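You operate a simulated robot arm through the tools that you are given. There is no shell and no other tool.

You are at the controls of a simulated robot arm. One attempt, no reset.

TASK
The sealer is dead: move its red plug to OUT, then seal the bag on the rest.
Fine: battery box switch off while the plug moves; heat by the label, wait for the ready lamp, fingers off the hot bar, sealer off at the end, battery box left on. Where these are worked on the way, their far stop is far enough and under half their travel is too little: battery box switch.

It is judged by the outcome, as a careful person would: the job done as asked, and still so three seconds after it is handed in. It fails if anything else is knocked over, pushed out of place, dropped, spilled or broken. A push-on lid holds only when it is set on centred and level and pressed home; a screw cap is set on level and turned clockwise until tight.

THE ROBOT
A 6-joint arm with a two-finger parallel gripper, fixed in place. Base frame: the origin is on the floor under the middle of its stand, x ahead of it, y to its left, z up; the work surface is at about z = 0.8. Readings come in m, rad, newtons and seconds.
It reaches about 1.347 m from its shoulder. Its first joint turns from -2.897 to 2.897 rad. Payload 3.91 kg.
The tool frame sits at the grasp point between the pads (the TCP): z along the fingers, y along the line on which they close. The tips reach 0.03 m beyond it. Largest opening 0.11 m; finger width 0.02, thickness 0.01; the body of the gripper, 0.048 by 0.112 m, starts 0.055 m behind the TCP.
Orientation is told as [roll, pitch, yaw] about the base's x, y, z axes, in that order, counted from this pose: with the fingers straight down and closing along the base's y, the tool's x points along the base's -x, its y along +y and its z along -z.

THE INTERFACE
- The arm moves only by the tool servo_tool. Its argument "commands" is a list of rows, each a list of 7 numbers: the turn, a rotation vector about the tool's x, y, z in rad, then the shift along the tool's x, y, z in m, then the gripper command, from -1 (fully open) to 1 (shut), values between in proportion. In form: [[ax, ay, az, x, y, z, jaw], ...]. A call has 1 to 20 rows; each row shifts and turns the commanded pose from where the row before left it, along the tool's axes as they then stand. Each row takes 0.2 s and may step no farther than 0.05 m and 0.15 rad from the row before; otherwise, or with a gripper value out of range, the whole call is refused. A pose out of reach is approached as far as the arm can. The call stops where the force on the tool passes 90 N (or 10 N more than at its start, if that is more) or the arm is blocked; 0.2 s more then pass. The fingers move at their own pace (about 0.108 m/s each) and stop on an object; they squeeze with about 45 N. The grip force told is the motor's: it shows also when the fingers shut on nothing. Time passes only in rows, and 0.2 s behind the last, so rows that do not move let the fingers close. The reply holds the time, the measured pose of the TCP, the force on the tool along the base axes, the opening and the grip force, in the units named above and with some noise, with the torque about the TCP (base axes, N m) and any sound that the robot's microphone picked up, and new pictures: "views" is both (left out), scene, wrist or none.
- Cameras (640 x 400 px; columns grow to the right, rows downward): "scene" is fixed at [0.2199, 0.6502, 1.4292]; the picture's right is [-0.57, -0.82, 0.00], its down [-0.55, 0.39, -0.74] and it looks along [0.61, -0.42, -0.68] (base axes); focal length 236 px, centre (320, 200). "wrist" rides on the gripper at [0.072, 0.017, -0.103] in the tool frame; the picture's right is [-0.23, 0.97, 0.00], its down [-0.76, -0.18, -0.62] and it looks along [-0.61, -0.14, 0.78] (tool axes); focal length 222 px, centre (320, 200).
- point_at(camera, pixels): for up to 12 pixels [column, row] of the newest picture of that camera ("zoom" is the newest enlarged one), the place [x, y, z] in the base frame of the surface seen there, good to about 0.002 m. No time passes.
- zoom(camera, box): a new picture of the part [left, top, right, bottom] of that camera's present view, enlarged. No time passes.
- sign_off(): hands the job in; it is judged then, once.

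Open the gripper and draw the arm clear of the work before you hand the job in, unless the task says otherwise.

The tools are called after "Call:" as name(argument=value, ...) on one line, values as JSON. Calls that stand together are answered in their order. servo_tool: Moves the arm, as the interface text tells. Its arguments: {"type":"object","properties":{"commands":{"type":"array"},"views":{"type":"string","enum":["both","scene","wrist","none"]}},"required":["commands"]} The other tools are called the same way: point_at (camera, pixels) gives the place of the surface under pixels of a picture; zoom (camera, box) takes an enlarged picture of a part of a camera's view; sign_off () hands the job in.

At the start:

```text
t: 0.0
tool_pos: [0.5773, 0.0143, 1.2289]
ee_rot: [-0.001, -0.003, -0.001]
force: [0.7, -0.7, 0.8]
wrist_torque: [0.04, 0.02, 0.03]
gripper_width: 0.1099
grasp_force: 0.0
```

scene: 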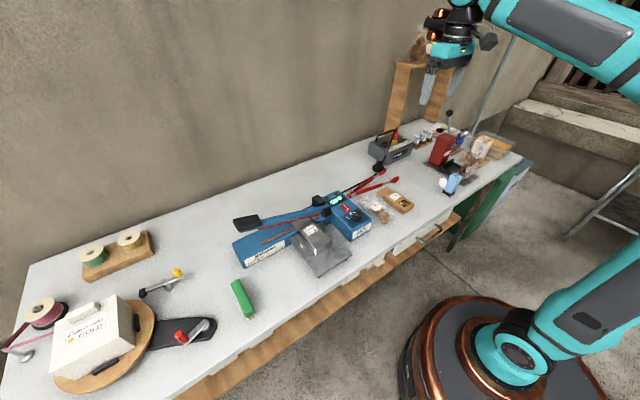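
wrist: 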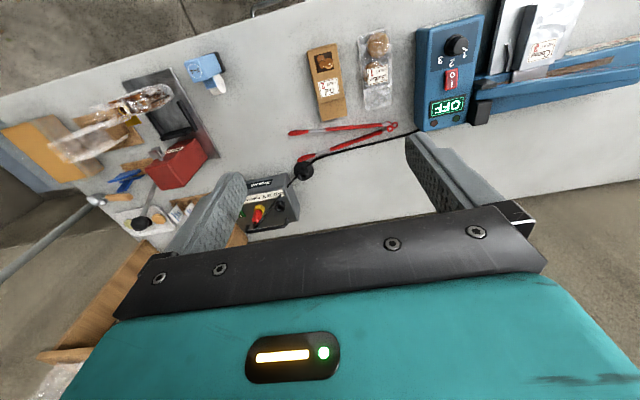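

I start by looking closely at the sealer (scene ~320,220), the battery box (scene ~390,148), and the wrist view of the same things.

Call:
zoom(camera="scene", box=[220, 170, 420, 295])

Call:
zoom(camera="scene", box=[340, 110, 460, 185])

Call:
zoom(camera="wrist", box=[200, 150, 330, 240])

Call:
zoom(camera="wrist", box=[400, 0, 640, 150])

```text
3.20 times, centred on (320, 232) of scene
```

zoom: 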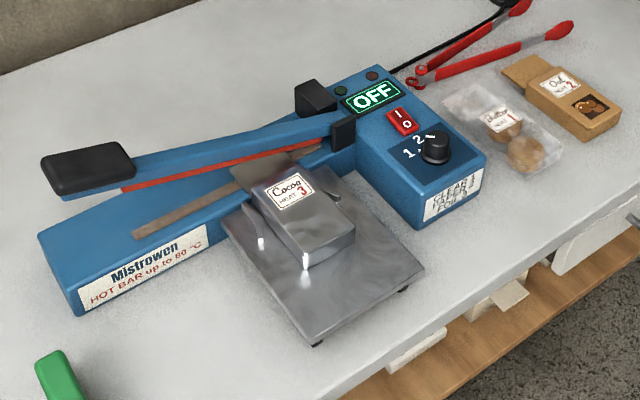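

```text
5.33 times, centred on (400, 148) of scene
```

zoom: 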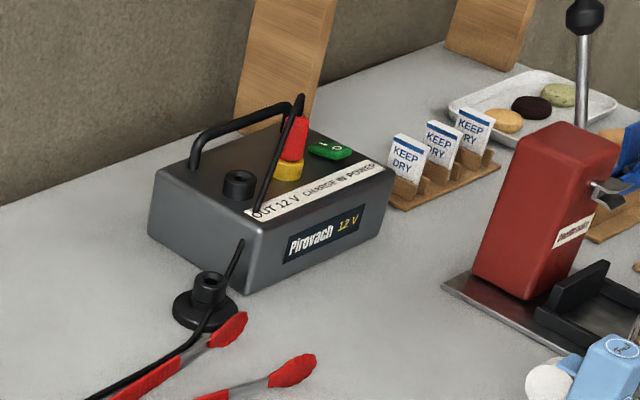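

```text
4.44 times, centred on (265, 195) of wrist
```

zoom: 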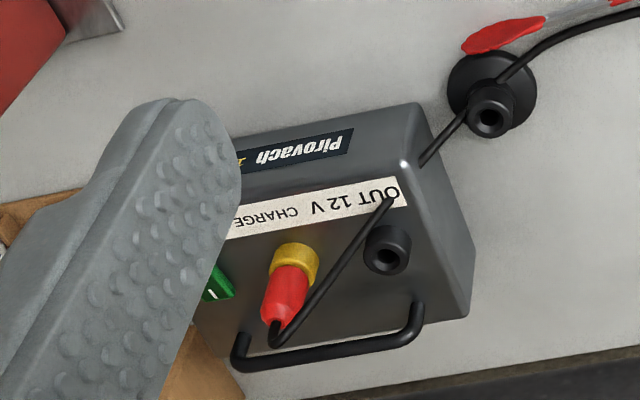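

```text
2.67 times, centred on (520, 75) of wrist
```

zoom: 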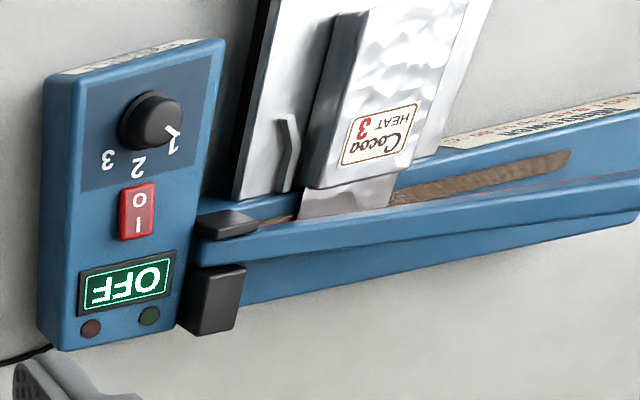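

The plug is in the yellow CHARGE socket with a free black OUT socket beside it; the bag's label says HEAT 3, dial is at 1. I measure points on the battery box in an enlarged scene view.

Call:
zoom(camera="scene", box=[362, 122, 418, 157])

Call:
point_at(camera="zoom", pixels=[[320, 200]])

```text
11.43 times, centred on (390, 140) of scene
```

zoom: 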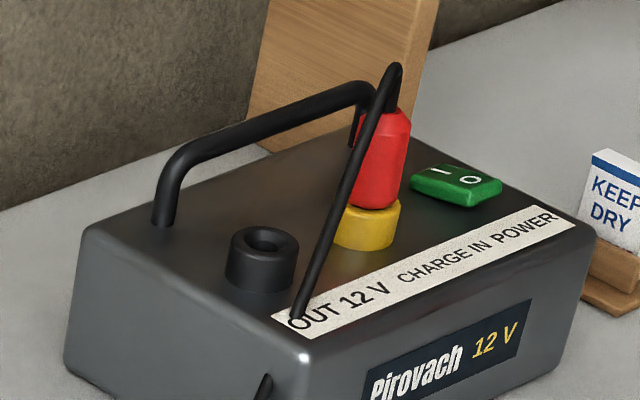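

```text
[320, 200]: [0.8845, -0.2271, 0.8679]
```

The enlarged picture shows the black OUT socket at (263,258), plug at (383,160), yellow collar (365,225), and green switch (456,187). I measure all of these.

Call:
point_at(camera="zoom", pixels=[[263, 240], [240, 240], [290, 240], [263, 230], [263, 250], [383, 112], [380, 180], [368, 210], [430, 172], [485, 195], [445, 165], [455, 185]])

Call:
point_at(camera="zoom", pixels=[[90, 232], [303, 355], [590, 235], [270, 165], [395, 70], [165, 215], [350, 90], [270, 105], [190, 150], [300, 310], [410, 200], [340, 240]])

```text
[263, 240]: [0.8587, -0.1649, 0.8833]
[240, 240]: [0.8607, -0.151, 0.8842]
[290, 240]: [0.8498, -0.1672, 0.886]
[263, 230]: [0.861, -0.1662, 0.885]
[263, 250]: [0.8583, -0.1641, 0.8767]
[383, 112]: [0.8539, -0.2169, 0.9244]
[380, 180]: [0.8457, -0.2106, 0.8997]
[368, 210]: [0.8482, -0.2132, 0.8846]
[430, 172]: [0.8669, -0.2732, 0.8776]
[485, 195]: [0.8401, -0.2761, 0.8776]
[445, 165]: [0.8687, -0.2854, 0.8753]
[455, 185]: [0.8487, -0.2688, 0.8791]
```

```text
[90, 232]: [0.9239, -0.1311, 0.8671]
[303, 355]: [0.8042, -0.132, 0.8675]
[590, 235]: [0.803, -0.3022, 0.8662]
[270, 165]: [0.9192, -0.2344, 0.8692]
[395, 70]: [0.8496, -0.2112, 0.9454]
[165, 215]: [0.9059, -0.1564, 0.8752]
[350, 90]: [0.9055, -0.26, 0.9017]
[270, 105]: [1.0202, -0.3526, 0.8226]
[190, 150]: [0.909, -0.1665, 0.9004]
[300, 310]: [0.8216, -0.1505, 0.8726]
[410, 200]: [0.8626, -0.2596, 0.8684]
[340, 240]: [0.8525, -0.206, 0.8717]
```

The box top is at z≈0.868 with OUT near (0.857,-0.160), plug near (0.852,-0.214), switch near (0.853,-0.274). Now I measure the sealer: dial, rocker, display lamps, handle, bar, bag.

Call:
zoom(camera="scene", box=[310, 180, 390, 230])

Call:
point_at(camera="scene", pixels=[[355, 214], [347, 208], [246, 222], [237, 219], [257, 219], [240, 228], [318, 200], [325, 211], [372, 221], [233, 240], [246, 264], [290, 247]])

Call:
point_at(camera="zoom", pixels=[[320, 200]])

```text
8.00 times, centred on (350, 205) of scene
```

zoom: 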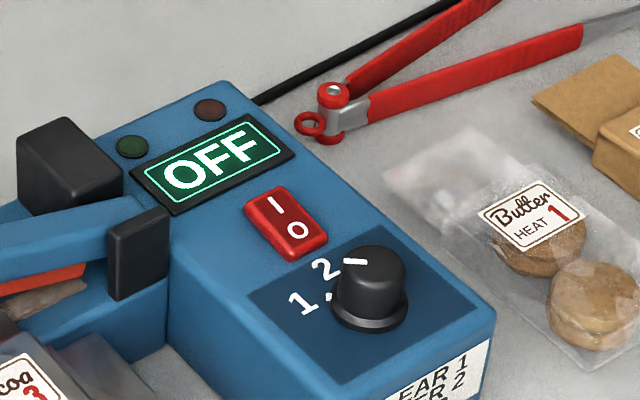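

```text
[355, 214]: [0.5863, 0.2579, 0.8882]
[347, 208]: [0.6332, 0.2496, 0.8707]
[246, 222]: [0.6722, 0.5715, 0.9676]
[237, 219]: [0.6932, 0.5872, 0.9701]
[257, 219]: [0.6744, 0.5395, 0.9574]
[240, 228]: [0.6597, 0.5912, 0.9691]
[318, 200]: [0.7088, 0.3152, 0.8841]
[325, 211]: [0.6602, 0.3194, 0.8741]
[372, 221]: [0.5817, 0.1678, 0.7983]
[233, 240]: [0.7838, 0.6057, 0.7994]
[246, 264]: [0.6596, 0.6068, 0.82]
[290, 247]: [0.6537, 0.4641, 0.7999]
```

```text
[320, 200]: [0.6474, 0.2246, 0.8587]
```

I want to know the obstacles around the battery box (red machine, pole, wood posts), so I sample those in the scene picture.

Call:
point_at(camera="scene", pixels=[[449, 113], [442, 145], [440, 133], [405, 80], [435, 95], [404, 62], [420, 50], [425, 135], [465, 135], [485, 145], [456, 165], [462, 178]])

Call:
point_at(camera="scene", pixels=[[379, 167], [379, 172], [384, 173], [360, 190], [398, 180], [395, 200], [375, 205], [430, 75], [510, 65], [480, 110], [395, 140], [400, 152]])

Call:
zoom(camera="scene", box=[360, 20, 560, 145])

```text
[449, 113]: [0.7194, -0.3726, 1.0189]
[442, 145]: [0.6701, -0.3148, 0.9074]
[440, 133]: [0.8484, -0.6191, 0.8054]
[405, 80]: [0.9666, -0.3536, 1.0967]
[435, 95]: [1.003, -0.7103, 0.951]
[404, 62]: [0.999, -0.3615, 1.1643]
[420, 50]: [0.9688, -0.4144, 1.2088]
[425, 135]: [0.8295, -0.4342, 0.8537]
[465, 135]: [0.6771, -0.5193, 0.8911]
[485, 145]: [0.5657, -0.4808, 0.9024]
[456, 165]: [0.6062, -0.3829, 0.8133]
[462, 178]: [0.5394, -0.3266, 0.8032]
```

```text
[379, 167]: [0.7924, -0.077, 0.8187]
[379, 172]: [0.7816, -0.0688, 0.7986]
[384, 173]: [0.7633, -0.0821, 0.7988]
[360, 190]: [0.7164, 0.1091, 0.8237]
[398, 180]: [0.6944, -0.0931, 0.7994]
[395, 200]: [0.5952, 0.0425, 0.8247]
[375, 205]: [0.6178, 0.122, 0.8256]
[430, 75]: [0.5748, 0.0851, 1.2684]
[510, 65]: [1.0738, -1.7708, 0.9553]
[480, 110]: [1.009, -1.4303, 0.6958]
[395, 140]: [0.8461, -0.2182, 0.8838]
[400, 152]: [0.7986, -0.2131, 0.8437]
```

```text
3.20 times, centred on (460, 82) of scene
```

zoom: 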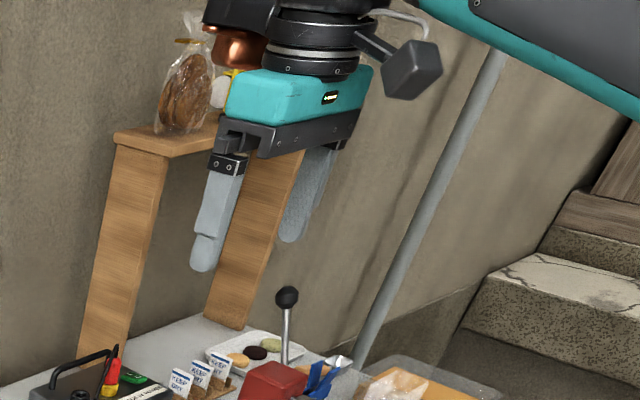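

Path ahead is clear (pole at (0.72,-0.37), shelf at x>0.96, y<-0.35). I move to a viewpoint over the battery box and keep the gripper open.

Call:
servo_tool(commands=[[0, 0, 0, -0.025, -0.027, 0.025, -1], [0, 0, 0, -0.025, -0.027, 0.025, -1], [0, 0, 0, -0.025, -0.027, 0.025, -1], [0, 0, 0, -0.025, -0.027, 0.025, -1], [0, 0, 0, -0.025, -0.027, 0.025, -1], [0, 0, 0, -0.025, -0.027, 0.025, -1], [0, 0, 0, -0.02, -0.027, 0.025, -1], [0, 0, 0, 0, 0, 0, -1]])

```text
t: 1.8
tool_pos: [0.7462, -0.1775, 1.0535]
ee_rot: [-0.002, -0.001, -0.001]
force: [1.0, 0.2, -0.1]
wrist_torque: [0.03, 0.01, -0.03]
gripper_width: 0.1101
grasp_force: 0.0
```

scene: 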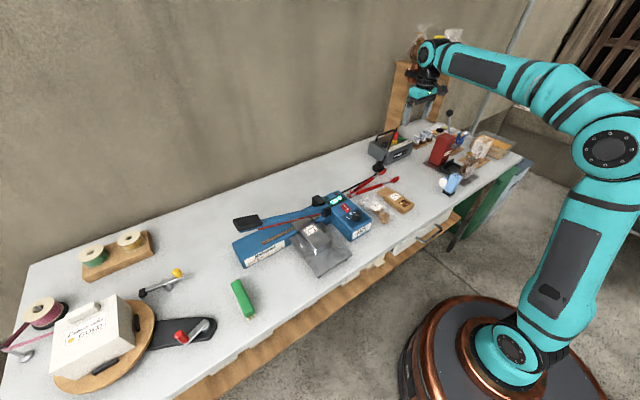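
wrist: 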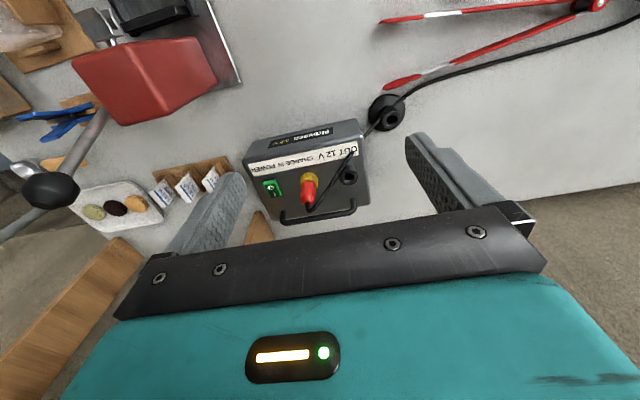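

The battery box is visible between the fingers around (310,170). I enlarge it and measure socket, plug and switch.

Call:
zoom(camera="wrist", box=[240, 115, 376, 200])

Call:
zoom(camera="wrist", box=[240, 140, 376, 225])

```text
4.71 times, centred on (308, 158) of wrist
```

zoom: 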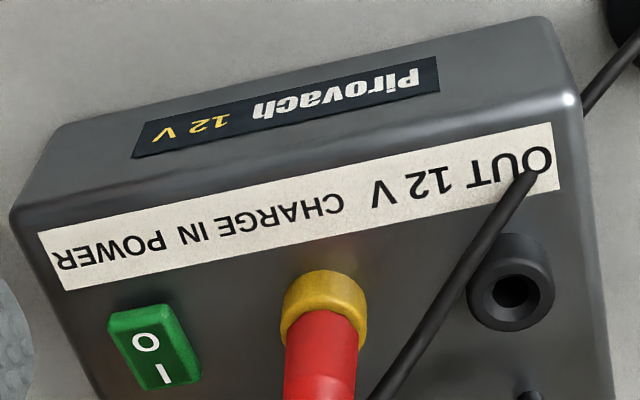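

```text
4.71 times, centred on (308, 182) of wrist
```

zoom: 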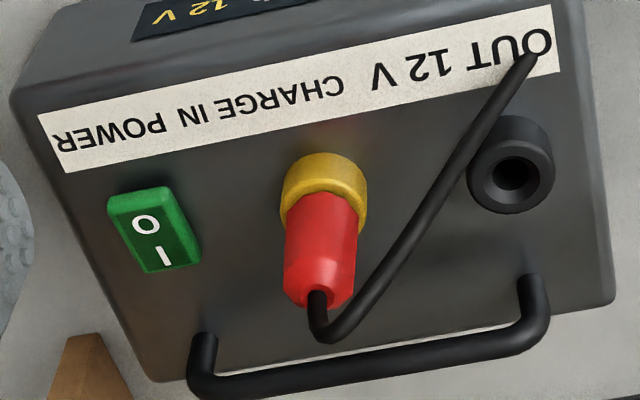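

I measure the switch ends, the socket rim and the plug in this enlargement.

Call:
point_at(camera="zoom", pixels=[[138, 210], [143, 224], [160, 250], [170, 262], [120, 212], [175, 205], [155, 263], [190, 252], [113, 195], [160, 185], [60, 200], [230, 260]])

Call:
point_at(camera="zoom", pixels=[[480, 175], [548, 175], [512, 148], [512, 208], [490, 155], [535, 155], [488, 198], [537, 198], [320, 280], [300, 280], [345, 285], [318, 300]])

Call:
point_at(camera="zoom", pixels=[[285, 195], [363, 200], [325, 160], [290, 260], [355, 265], [320, 210], [318, 320], [345, 335], [325, 245], [202, 340], [532, 290], [370, 365]])

```text
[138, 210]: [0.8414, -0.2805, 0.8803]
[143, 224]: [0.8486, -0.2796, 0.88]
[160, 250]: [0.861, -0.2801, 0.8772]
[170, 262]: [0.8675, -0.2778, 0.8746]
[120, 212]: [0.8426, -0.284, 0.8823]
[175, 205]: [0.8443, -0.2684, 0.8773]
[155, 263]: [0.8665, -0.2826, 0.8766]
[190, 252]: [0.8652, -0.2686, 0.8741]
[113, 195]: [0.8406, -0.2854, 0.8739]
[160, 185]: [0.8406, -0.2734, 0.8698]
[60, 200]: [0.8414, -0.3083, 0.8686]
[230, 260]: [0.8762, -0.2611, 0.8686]
```

```text
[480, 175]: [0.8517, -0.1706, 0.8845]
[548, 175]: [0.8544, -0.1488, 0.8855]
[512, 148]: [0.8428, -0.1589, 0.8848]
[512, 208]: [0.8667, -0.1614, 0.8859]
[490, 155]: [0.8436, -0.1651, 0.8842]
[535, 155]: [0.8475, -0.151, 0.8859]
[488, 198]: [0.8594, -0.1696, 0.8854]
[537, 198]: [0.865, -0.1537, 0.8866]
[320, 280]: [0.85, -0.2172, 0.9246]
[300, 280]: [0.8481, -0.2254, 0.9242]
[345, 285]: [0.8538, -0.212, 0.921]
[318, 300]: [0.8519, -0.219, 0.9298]
```

```text
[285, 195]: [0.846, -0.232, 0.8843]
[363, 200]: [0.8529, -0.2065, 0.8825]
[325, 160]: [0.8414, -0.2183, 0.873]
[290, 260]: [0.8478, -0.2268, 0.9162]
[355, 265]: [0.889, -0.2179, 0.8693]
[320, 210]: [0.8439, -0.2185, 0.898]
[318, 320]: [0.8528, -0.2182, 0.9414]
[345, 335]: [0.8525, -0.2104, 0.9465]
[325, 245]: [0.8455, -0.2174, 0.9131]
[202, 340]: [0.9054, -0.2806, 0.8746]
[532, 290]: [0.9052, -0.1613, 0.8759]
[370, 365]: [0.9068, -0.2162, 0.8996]
```

Readings show the O end at z≈0.881 (raised) and the I end at ≈0.875, so the box is ON; OUT socket centre is (0.855,-0.160), plug (0.854,-0.219). I shut the fingers and go above the O end at (0.840,-0.277).

Call:
servo_tool(commands=[[0, 0, 0, -0.0235, -0.025, 0.02, 1], [0, 0, 0, -0.0235, -0.025, 0.025, 1], [0, 0, 0, -0.0235, -0.025, 0.025, 1], [0, 0, 0, -0.0235, -0.0245, 0.025, 1], [0, 0, 0, 0, 0, 0.02, 1], [0, 0, 0, 0, 0, 0, 1]])

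```text
t: 3.2
tool_pos: [0.8406, -0.2764, 0.9395]
ee_rot: [-0.002, 0.0, -0.001]
force: [0.0, 0.0, -0.1]
wrist_torque: [-0.02, -0.01, -0.02]
gripper_width: 0.0
grasp_force: 37.8
```

scene: 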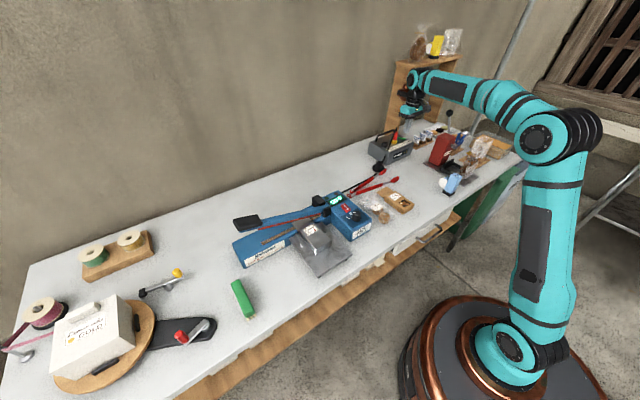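
wrist: 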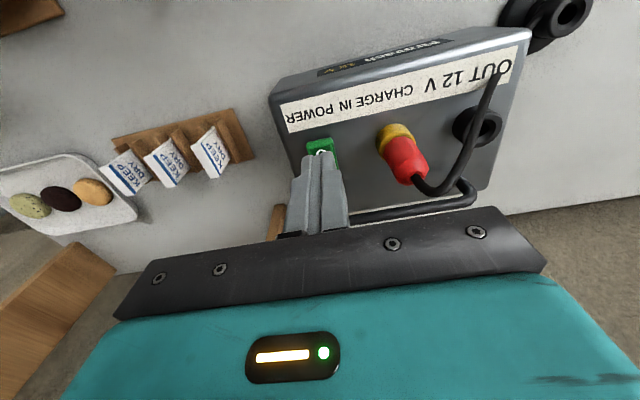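

Tip is right above the O end (320,155). I lower gently, pressing straight down to tip z≈0.875.

Call:
servo_tool(commands=[[0, 0, 0, 0, 0, 0.012, 1], [0, 0, 0, 0, 0, 0.01, 1], [0, 0, 0, 0, 0, 0.005, 1], [0, 0, 0, 0, 0, 0.004, 1], [0, 0, 0, 0, 0, 0.003, 1], [0, 0, 0, 0, 0, 0.002, 1]], views="wrist")

```text
t: 4.6
tool_pos: [0.8407, -0.276, 0.9083]
ee_rot: [-0.004, -0.01, -0.002]
force: [7.7, -9.5, 64.8]
wrist_torque: [-0.34, -0.92, -0.02]
gripper_width: 0.0
grasp_force: 37.9
```

wrist: 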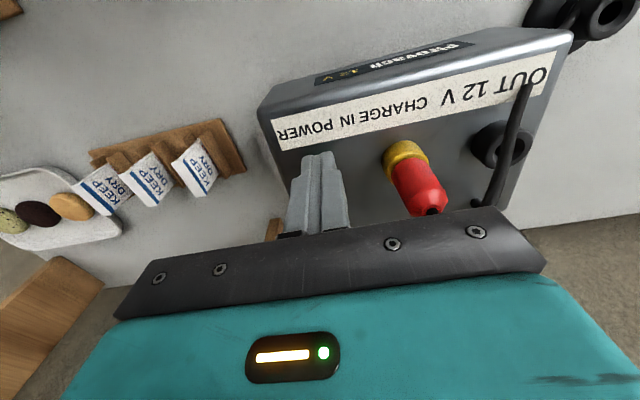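

Force rose to 65 N with the tip at z≈0.878, which suggests the rocker is at its stop. I lift and look at it.

Call:
servo_tool(commands=[[0, 0, 0, 0, 0, -0.01, 1], [0, 0, 0, 0, 0, -0.02, 1], [0, 0, 0, 0.03, 0.0, -0.03, 1], [0, 0, 0, 0.03, 0.0, -0.03, -1], [0, 0, 0, 0, 0, 0, -1], [0, 0, 0, 0, 0, 0, -1]], views="wrist")

Call:
zoom(camera="wrist", box=[260, 100, 420, 200])

Call:
zoom(camera="scene", box=[362, 122, 418, 157])

```text
t: 6.0
tool_pos: [0.7819, -0.2751, 0.991]
ee_rot: [-0.001, -0.001, 0.0]
force: [0.2, -0.6, -0.3]
wrist_torque: [-0.01, 0.01, -0.04]
gripper_width: 0.1098
grasp_force: 0.1
```

wrist: 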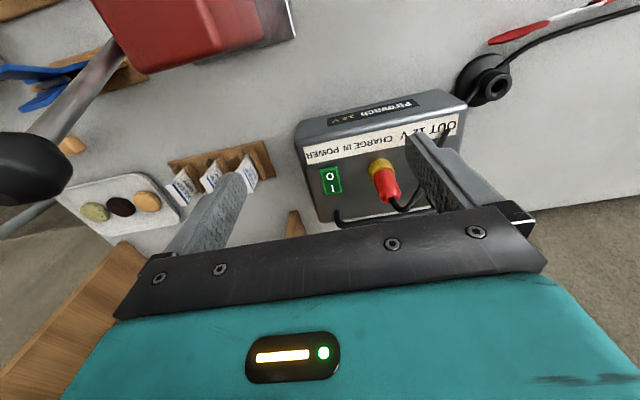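

```text
4.00 times, centred on (340, 150) of wrist
```

zoom: 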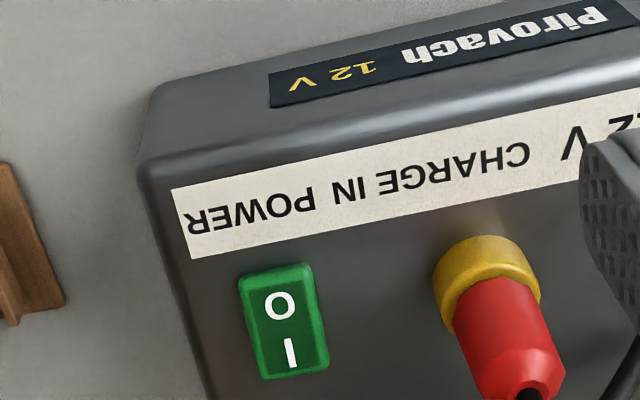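

```text
11.43 times, centred on (390, 140) of scene
```

zoom: 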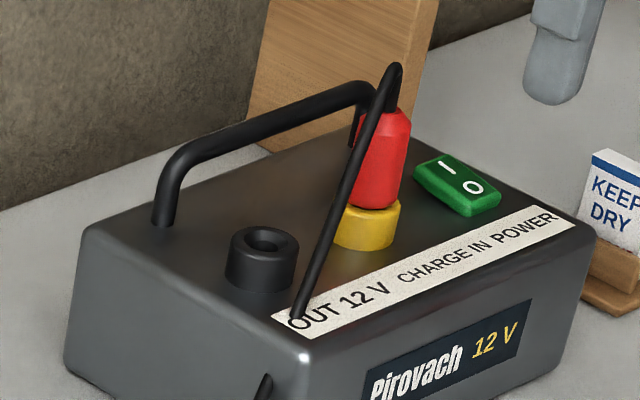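

The rocker now looks tilted the other way (I end raised, O end down). I confirm heights on the newest enlargement and check the box has not moved.

Call:
point_at(camera="zoom", pixels=[[437, 165], [425, 168], [480, 193], [490, 190], [455, 200], [263, 230], [303, 355], [90, 232], [590, 235]])

```text
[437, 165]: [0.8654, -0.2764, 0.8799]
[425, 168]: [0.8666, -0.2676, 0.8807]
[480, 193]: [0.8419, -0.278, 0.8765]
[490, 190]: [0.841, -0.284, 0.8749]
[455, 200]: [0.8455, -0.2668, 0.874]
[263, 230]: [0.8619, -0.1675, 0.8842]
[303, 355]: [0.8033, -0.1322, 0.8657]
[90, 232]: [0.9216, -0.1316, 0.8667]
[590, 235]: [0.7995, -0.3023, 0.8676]
```

Battery box is OFF (I end z≈0.880, O end ≈0.875), box unmoved. Now I rise over the plug at (0.854,-0.219) and turn the gripper −90° yaw so it closes along x, leaving the cable free on the +y side.

Call:
servo_tool(commands=[[0, 0, 0, -0.036, 0.028, -0.02, 0.2], [0, 0, 0, -0.036, 0.028, -0.02, 0.2], [0, 0, 0.1428, 0, 0, 0, 0.2], [0, 0, 0.1428, 0, 0, 0, 0.2], [0, 0, 0.1428, 0, 0, 0, 0.2], [0, 0, 0.1428, 0, 0, 0, 0.2], [0, 0, 0.1428, 0, 0, 0, 0.2], [0, 0, 0.1428, 0, 0, 0, 0.2], [0, 0, 0.1428, 0, 0, 0, 0.2], [0, 0, 0.1428, 0, 0, 0, 0.2], [0, 0, 0.1428, 0, 0, 0, 0.2], [0, 0, 0.1428, 0, 0, 0, 0.2], [0, 0, 0.1428, 0, 0, 0, 0.2], [0, 0, 0, 0, 0, 0, 0.2]])

```text
t: 9.0
tool_pos: [0.8541, -0.2186, 1.0322]
ee_rot: [0.002, 0.0, -1.572]
force: [-1.3, -0.4, 0.9]
wrist_torque: [-0.02, 0.0, -0.02]
gripper_width: 0.044
grasp_force: 0.0
```

scene: 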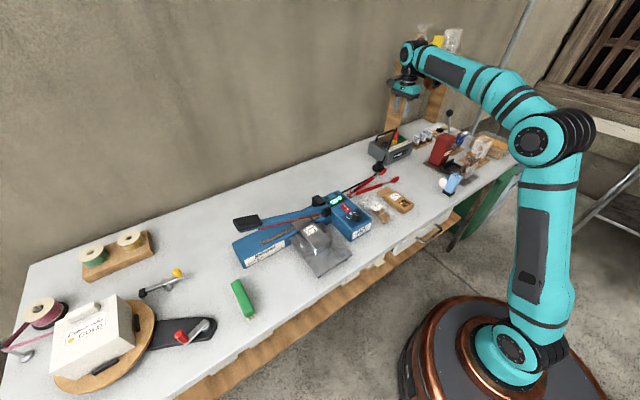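
wrist: 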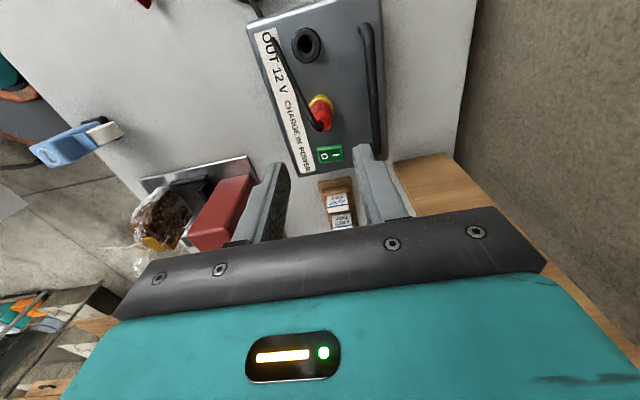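

The view shows plug at (320,112), OUT socket at (306,42). I enlarge it to refine both positions before descending.

Call:
zoom(camera="wrist", box=[256, 20, 384, 100])

Call:
point_at(camera="zoom", pixels=[[250, 110], [185, 105], [318, 110], [250, 45], [250, 175], [205, 65], [300, 65], [205, 155], [300, 155]])

Call:
zoom(camera="wrist", box=[272, 80, 368, 140])

```text
5.00 times, centred on (320, 60) of wrist
```

zoom: 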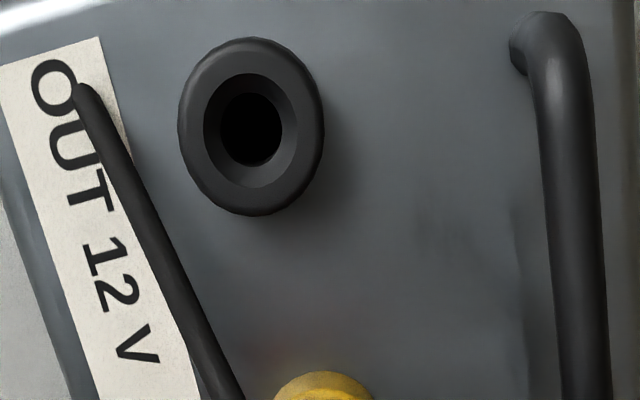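

```text
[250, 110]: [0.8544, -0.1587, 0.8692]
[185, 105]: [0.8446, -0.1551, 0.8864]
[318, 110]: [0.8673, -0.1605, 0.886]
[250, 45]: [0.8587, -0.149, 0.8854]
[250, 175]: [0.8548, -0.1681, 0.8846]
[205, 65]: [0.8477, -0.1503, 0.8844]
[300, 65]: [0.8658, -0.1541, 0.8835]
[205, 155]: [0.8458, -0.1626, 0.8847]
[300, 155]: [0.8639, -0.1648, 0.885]
```

```text
6.67 times, centred on (320, 110) of wrist
```

zoom: 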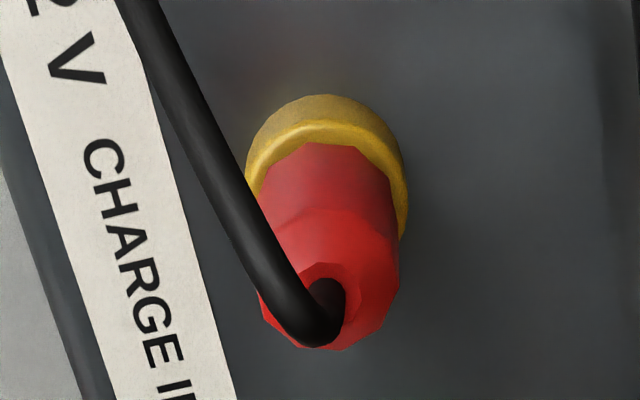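

I measure the plug's top face here, then re-zoom the socket for symmetrical rim points.

Call:
point_at(camera="zoom", pixels=[[355, 265], [365, 320], [310, 270], [340, 345], [275, 325], [290, 230], [360, 230], [330, 180], [300, 160], [370, 160], [325, 110], [400, 190]])

Call:
zoom(camera="wrist", box=[266, 17, 346, 67])

Call:
point_at(camera="zoom", pixels=[[208, 205], [432, 205], [320, 70], [320, 338], [225, 110], [405, 110], [230, 290], [405, 290], [240, 200], [395, 200], [320, 110], [320, 300]])

```text
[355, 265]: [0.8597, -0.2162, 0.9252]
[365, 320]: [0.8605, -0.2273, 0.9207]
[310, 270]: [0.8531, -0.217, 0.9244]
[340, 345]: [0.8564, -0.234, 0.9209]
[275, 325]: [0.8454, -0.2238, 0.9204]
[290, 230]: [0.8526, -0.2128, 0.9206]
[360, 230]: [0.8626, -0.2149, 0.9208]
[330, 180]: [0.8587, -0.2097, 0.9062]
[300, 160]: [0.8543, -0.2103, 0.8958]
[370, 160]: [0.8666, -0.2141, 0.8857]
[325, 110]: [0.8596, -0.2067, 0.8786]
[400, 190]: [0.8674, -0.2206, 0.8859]
```

```text
8.00 times, centred on (306, 42) of wrist
```

zoom: 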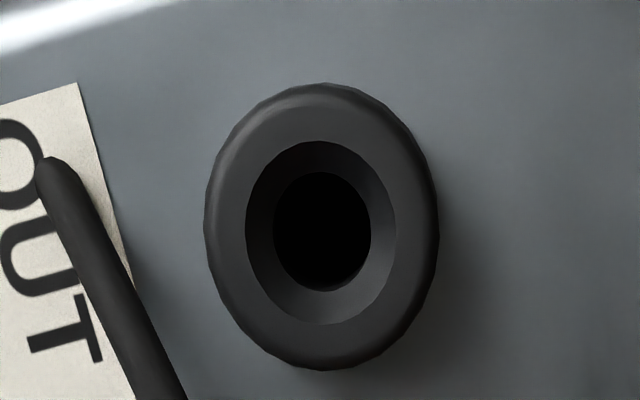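

```text
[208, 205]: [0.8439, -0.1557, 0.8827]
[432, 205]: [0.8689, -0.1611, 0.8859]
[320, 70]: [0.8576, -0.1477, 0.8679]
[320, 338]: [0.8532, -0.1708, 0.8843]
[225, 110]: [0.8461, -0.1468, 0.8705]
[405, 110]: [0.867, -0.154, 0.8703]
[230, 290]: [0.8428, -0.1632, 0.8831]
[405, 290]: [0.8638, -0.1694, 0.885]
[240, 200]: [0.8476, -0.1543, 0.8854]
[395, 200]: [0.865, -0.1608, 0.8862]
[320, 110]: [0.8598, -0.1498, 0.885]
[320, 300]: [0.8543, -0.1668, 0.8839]
```

OUT centre comes out at (0.856,-0.1605) and the plug/collar axis at (0.8555,-0.2190), so the shift is about +0.0585 m in y. I descend over the plug with the jaws 44 mm apart, tips ending at z≈0.890.

Call:
servo_tool(commands=[[0, 0, 0, 0, 0.0014, 0.025, 0.2], [0, 0, 0, 0, 0, 0.025, 0.2], [0, 0, 0, 0, 0, 0.025, 0.2], [0, 0, 0, 0, 0, 0.02, 0.2], [0, 0, 0, 0, 0, 0.016, 0.2], [0, 0, 0, 0, 0, 0, 0.2]])

Call:
zoom(camera="wrist", box=[200, 40, 440, 190])

Call:
zoom(camera="scene", box=[362, 112, 418, 147])

```text
t: 10.4
tool_pos: [0.8567, -0.217, 0.9207]
ee_rot: [0.002, -0.002, -1.571]
force: [-0.1, 0.9, 0.0]
wrist_torque: [0.0, 0.01, 0.04]
gripper_width: 0.0443
grasp_force: 0.2
```

scene: 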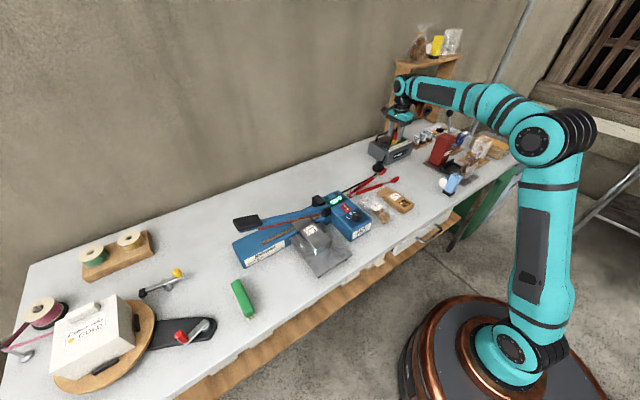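
wrist: 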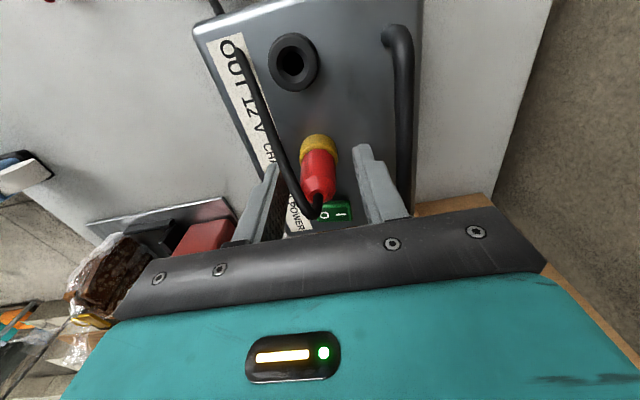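

```text
2.67 times, centred on (320, 115) of wrist
```

zoom: 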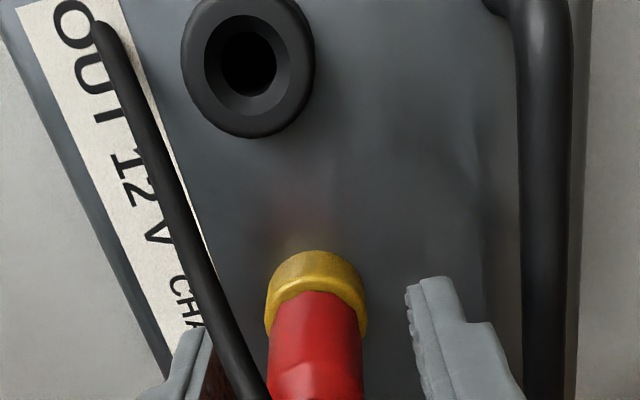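

```text
11.43 times, centred on (390, 130) of scene
```

zoom: 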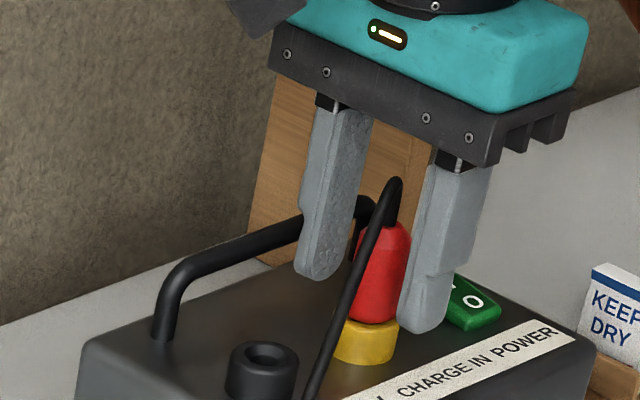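

The jaws straddle the plug (wrist 318,170) with the cable free on the +y side. I close on it and wait.

Call:
servo_tool(commands=[[0, 0, 0, 0, 0, 0, 0.5], [0, 0, 0, 0, 0, 0, 1], [0, 0, 0, 0, 0, 0, 1], [0, 0, 0, 0, 0, 0, 1]], views="wrist")

Call:
zoom(camera="wrist", box=[200, 40, 440, 190])

Call:
zoom(camera="scene", box=[362, 112, 418, 147])

```text
t: 11.4
tool_pos: [0.8561, -0.2188, 0.9219]
ee_rot: [0.003, 0.0, -1.57]
force: [0.5, 0.4, 0.4]
wrist_torque: [0.0, -0.02, -0.02]
gripper_width: 0.0204
grasp_force: 44.6
```

wrist: 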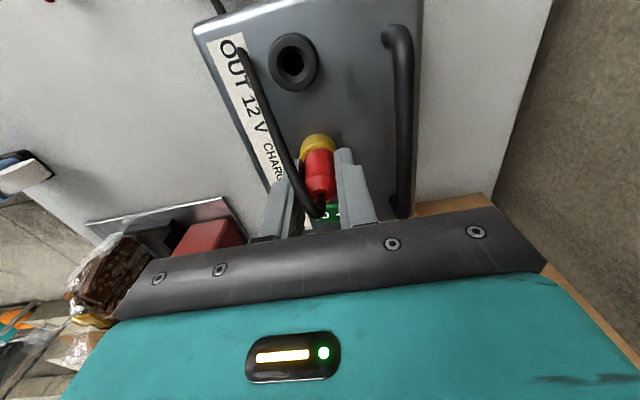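

```text
2.67 times, centred on (320, 115) of wrist
```

zoom: 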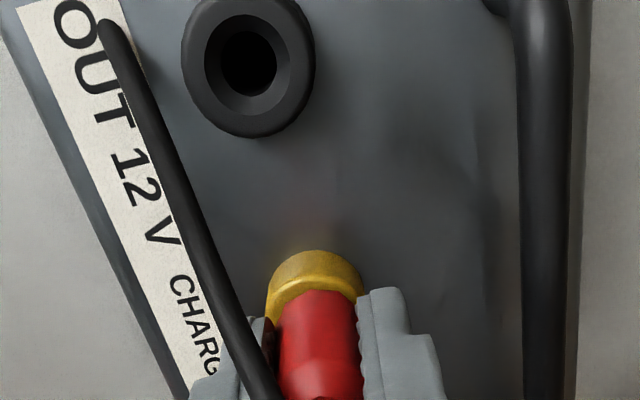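

```text
11.43 times, centred on (390, 130) of scene
```

zoom: 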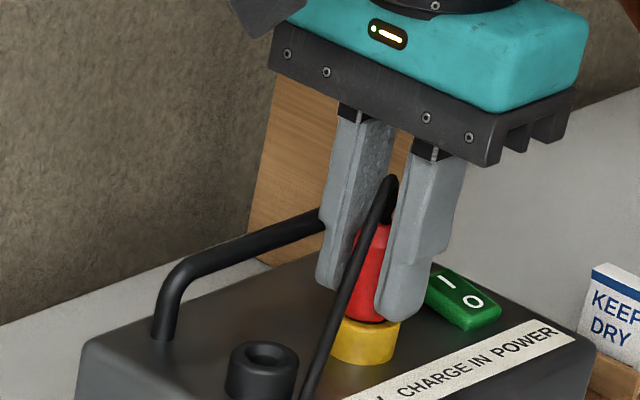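

The plug is gripped (20.4 mm, 44.6 N, no side force). I pull straight up about 45 mm in small steps.

Call:
servo_tool(commands=[[0, 0, 0, 0, 0, -0.005, 1], [0, 0, 0, 0, 0, -0.008, 1], [0, 0, 0, 0, 0, -0.008, 1], [0, 0, 0, 0, 0, -0.008, 1], [0, 0, 0, 0, 0, -0.008, 1], [0, 0, 0, 0, 0, -0.008, 1], [0, 0, 0, 0, 0, 0, 1]])

Call:
zoom(camera="wrist", box=[200, 40, 440, 190])

Call:
zoom(camera="scene", box=[358, 102, 422, 142])

```text
t: 13.0
tool_pos: [0.8566, -0.2183, 0.9652]
ee_rot: [0.001, -0.001, -1.572]
force: [0.7, 0.1, -0.8]
wrist_torque: [-0.01, -0.01, -0.01]
gripper_width: 0.0203
grasp_force: 45.1
```

scene: 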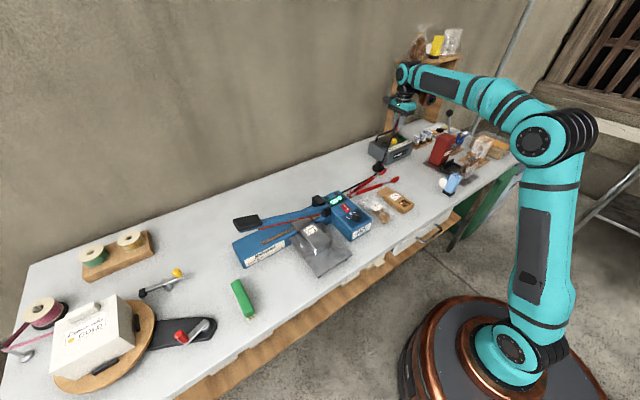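
wrist: 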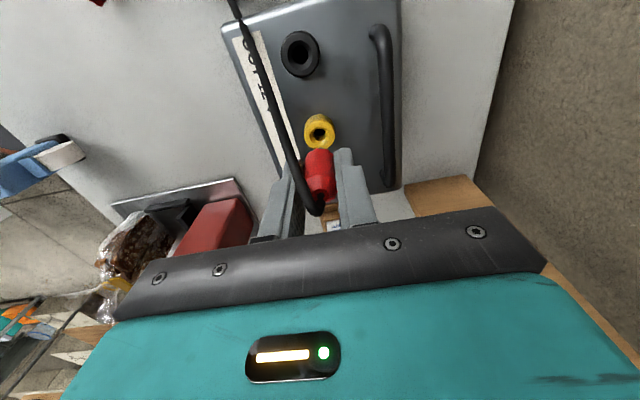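

```text
2.67 times, centred on (320, 115) of wrist
```

zoom: 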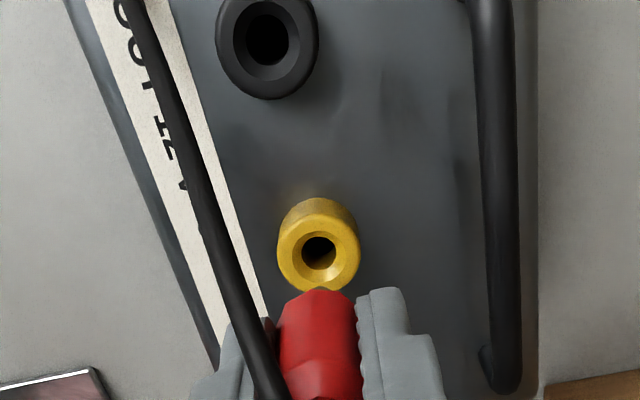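

```text
10.00 times, centred on (390, 122) of scene
```

zoom: 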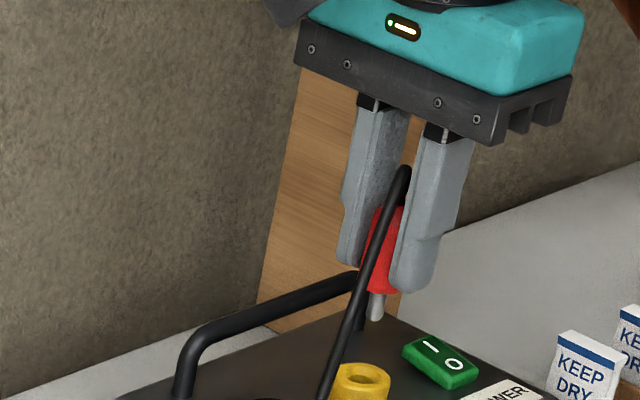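

The plug is out with its pin showing. Now both sockets are visible; I measure symmetric rim points on each for the exact shift.

Call:
zoom(camera="wrist", box=[270, 20, 350, 70])

Call:
point_at(camera="zoom", pixels=[[95, 270], [380, 270], [235, 110], [235, 440]])

Call:
zoom(camera="wrist", box=[280, 105, 360, 155])

Call:
point_at(camera="zoom", pixels=[[220, 220], [415, 220], [316, 130], [316, 320]])

```text
8.00 times, centred on (310, 45) of wrist
```

zoom: 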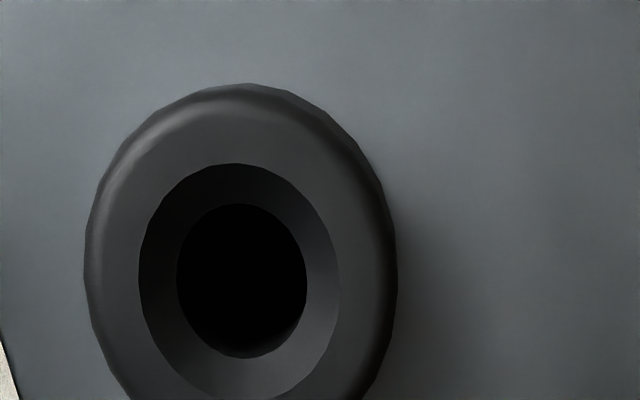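

```text
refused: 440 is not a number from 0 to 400
```

```text
8.00 times, centred on (320, 130) of wrist
```

zoom: 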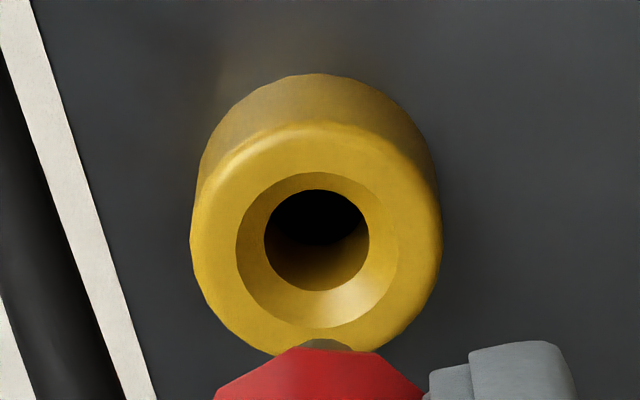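

```text
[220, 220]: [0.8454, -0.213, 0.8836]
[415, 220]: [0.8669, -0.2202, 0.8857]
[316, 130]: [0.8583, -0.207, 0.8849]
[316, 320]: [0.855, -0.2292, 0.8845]
```

Yellow socket centre ≈ (0.856,-0.2206). I repeat the same for the OUT socket with a better-centred enlargement.

Call:
zoom(camera="wrist", box=[260, 29, 340, 79])

Call:
point_at(camera="zoom", pixels=[[200, 205], [440, 205], [318, 70], [318, 345], [318, 210], [240, 120], [400, 300], [240, 300], [400, 120]])

```text
8.00 times, centred on (300, 54) of wrist
```

zoom: 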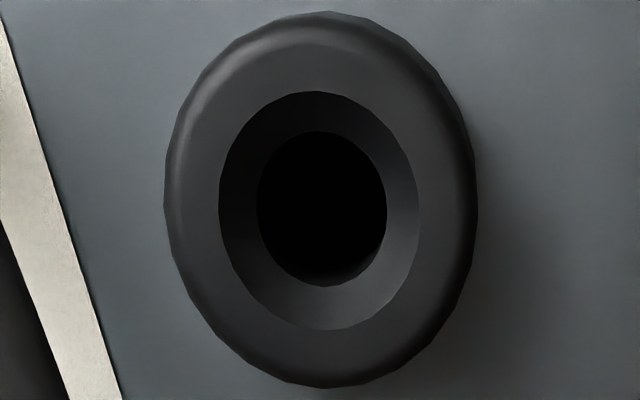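

```text
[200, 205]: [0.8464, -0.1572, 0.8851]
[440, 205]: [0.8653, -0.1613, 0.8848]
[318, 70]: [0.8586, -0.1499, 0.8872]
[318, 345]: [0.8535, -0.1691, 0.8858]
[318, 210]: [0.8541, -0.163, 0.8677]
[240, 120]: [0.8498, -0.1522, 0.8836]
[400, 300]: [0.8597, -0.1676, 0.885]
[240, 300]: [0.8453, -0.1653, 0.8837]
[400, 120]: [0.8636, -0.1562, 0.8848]
```

OUT centre ≈ (0.8555,-0.1600), so the shift is ≈+0.060 m in y, ~0 in x. I carry the plug level to above OUT and check.

Call:
servo_tool(commands=[[0, 0, 0, 0.015, 0, 0, 1], [0, 0, 0, 0.015, 0, 0, 1], [0, 0, 0, 0.015, 0, 0, 1], [0, 0, 0, 0.015, 0, 0, 1], [0, 0, 0, 0, 0, 0, 1], [0, 0, 0, 0, 0, 0, 1]])

Call:
zoom(camera="wrist", box=[240, 90, 400, 190])

Call:
zoom(camera="scene", box=[358, 107, 422, 147])

```text
t: 14.4
tool_pos: [0.8563, -0.1574, 0.9654]
ee_rot: [-0.001, 0.0, -1.571]
force: [-1.2, 0.2, 0.0]
wrist_torque: [0.01, 0.01, 0.0]
gripper_width: 0.0203
grasp_force: 44.6
```

scene: 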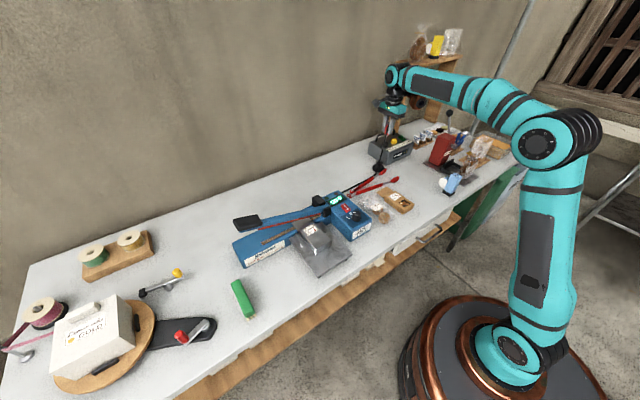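
wrist: 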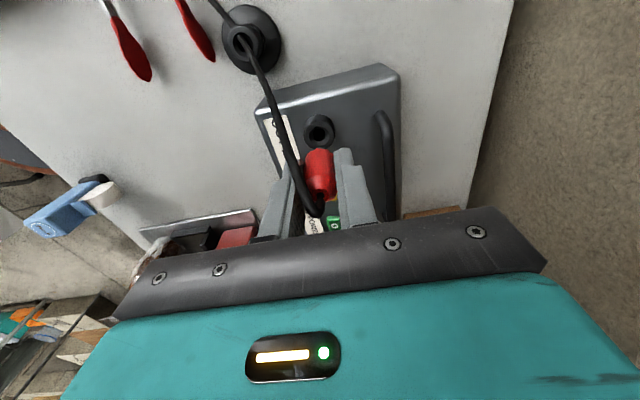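

```text
4.00 times, centred on (320, 140) of wrist
```

zoom: 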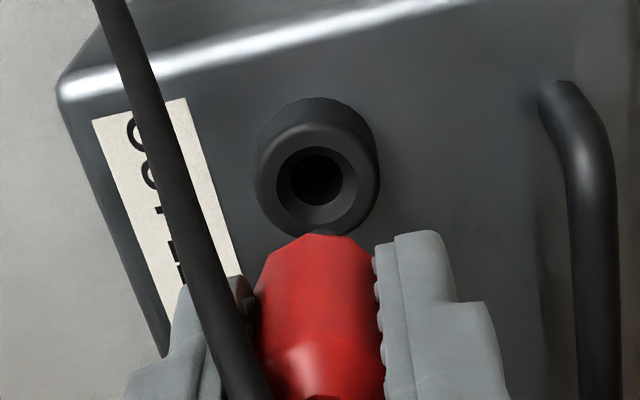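

```text
10.00 times, centred on (390, 127) of scene
```

zoom: 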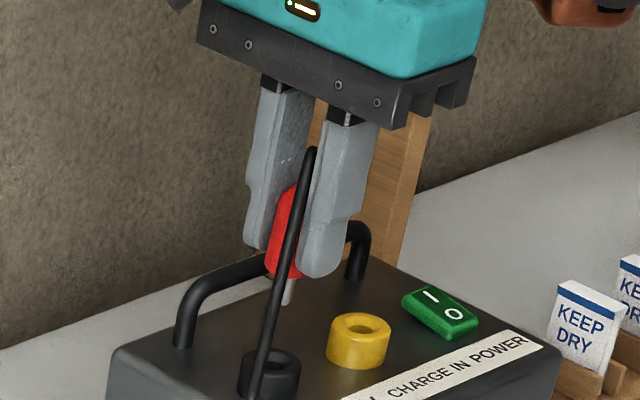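

The OUT hole sits at wrist (319.4,136.4), exactly where the yellow hole was (319.6,136.3) when the plug had just left it, so the plug is centred. I lower it 45 mm into OUT in small steps.

Call:
servo_tool(commands=[[0, 0, 0, 0, 0, 0.01, 1], [0, 0, 0, 0, 0, 0.008, 1], [0, 0, 0, 0, 0, 0.006, 1], [0, 0, 0, 0, 0, 0.006, 1], [0, 0, 0, 0, 0, 0.006, 1], [0, 0, 0, 0, 0, 0.005, 1], [0, 0, 0, 0, 0, 0.004, 1], [0, 0, 0, 0, 0, 0, 1]])

Call:
zoom(camera="scene", box=[358, 112, 422, 152])

Call:
zoom(camera="wrist", box=[240, 90, 400, 190])

```text
t: 16.2
tool_pos: [0.8559, -0.158, 0.9223]
ee_rot: [0.002, -0.002, -1.57]
force: [-0.4, 1.1, 4.4]
wrist_torque: [-0.01, -0.02, 0.01]
gripper_width: 0.0203
grasp_force: 44.7
```

scene: 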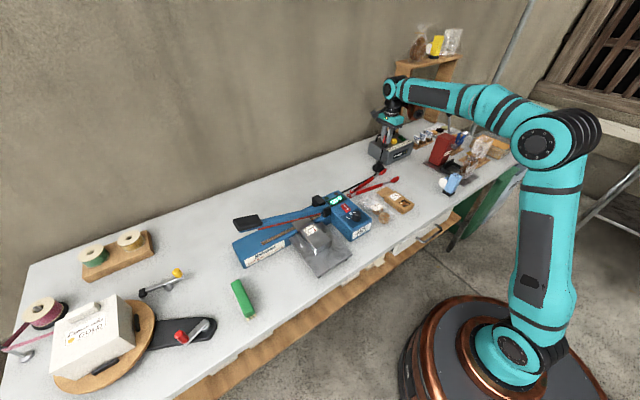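
wrist: 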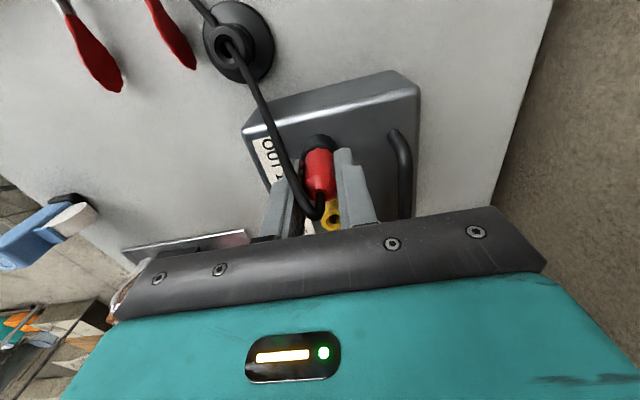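

```text
10.00 times, centred on (390, 132) of scene
```

zoom: 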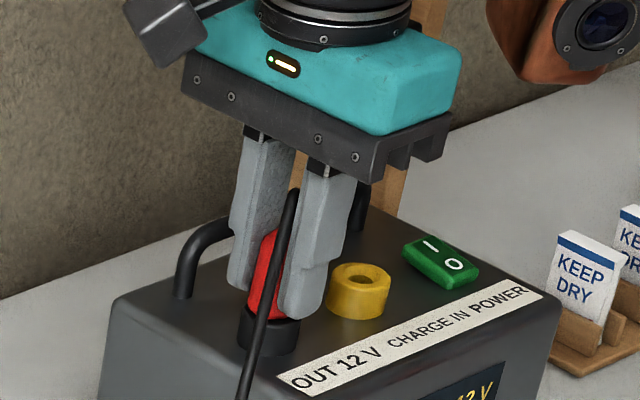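

```text
4.00 times, centred on (320, 140) of wrist
```

zoom: 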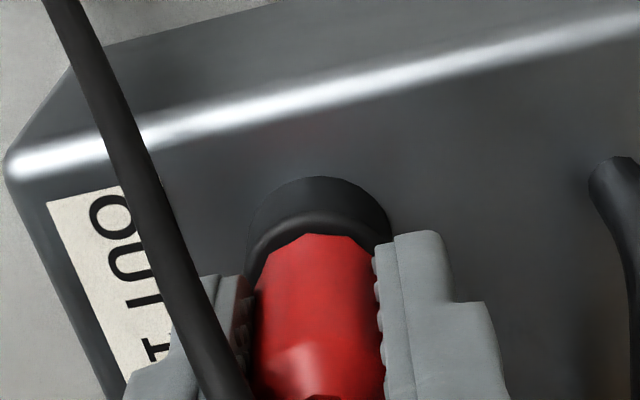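

Plug is in OUT; z=0.922 versus 0.921 when seated in CHARGE, force only 4 N. I push a few mm more to make sure it bottoms.

Call:
servo_tool(commands=[[0, 0, 0, 0, 0, 0.002, 1], [0, 0, 0, 0, 0, 0.002, 1], [0, 0, 0, 0, 0, 0, 1]], views="wrist")

```text
t: 17.0
tool_pos: [0.8549, -0.1574, 0.9206]
ee_rot: [0.004, -0.002, -1.569]
force: [8.5, 0.5, 46.1]
wrist_torque: [-0.06, -0.47, -0.03]
gripper_width: 0.0209
grasp_force: 45.2
```

wrist: 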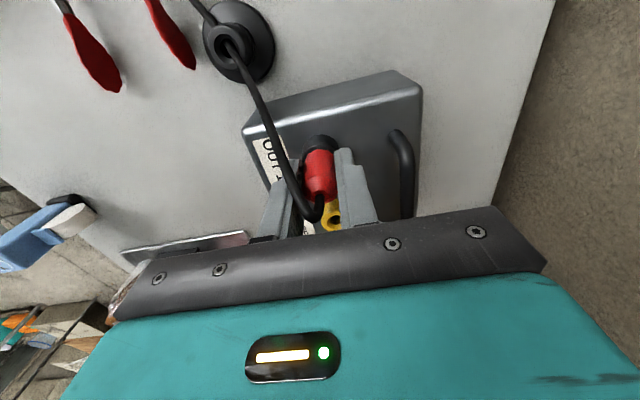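

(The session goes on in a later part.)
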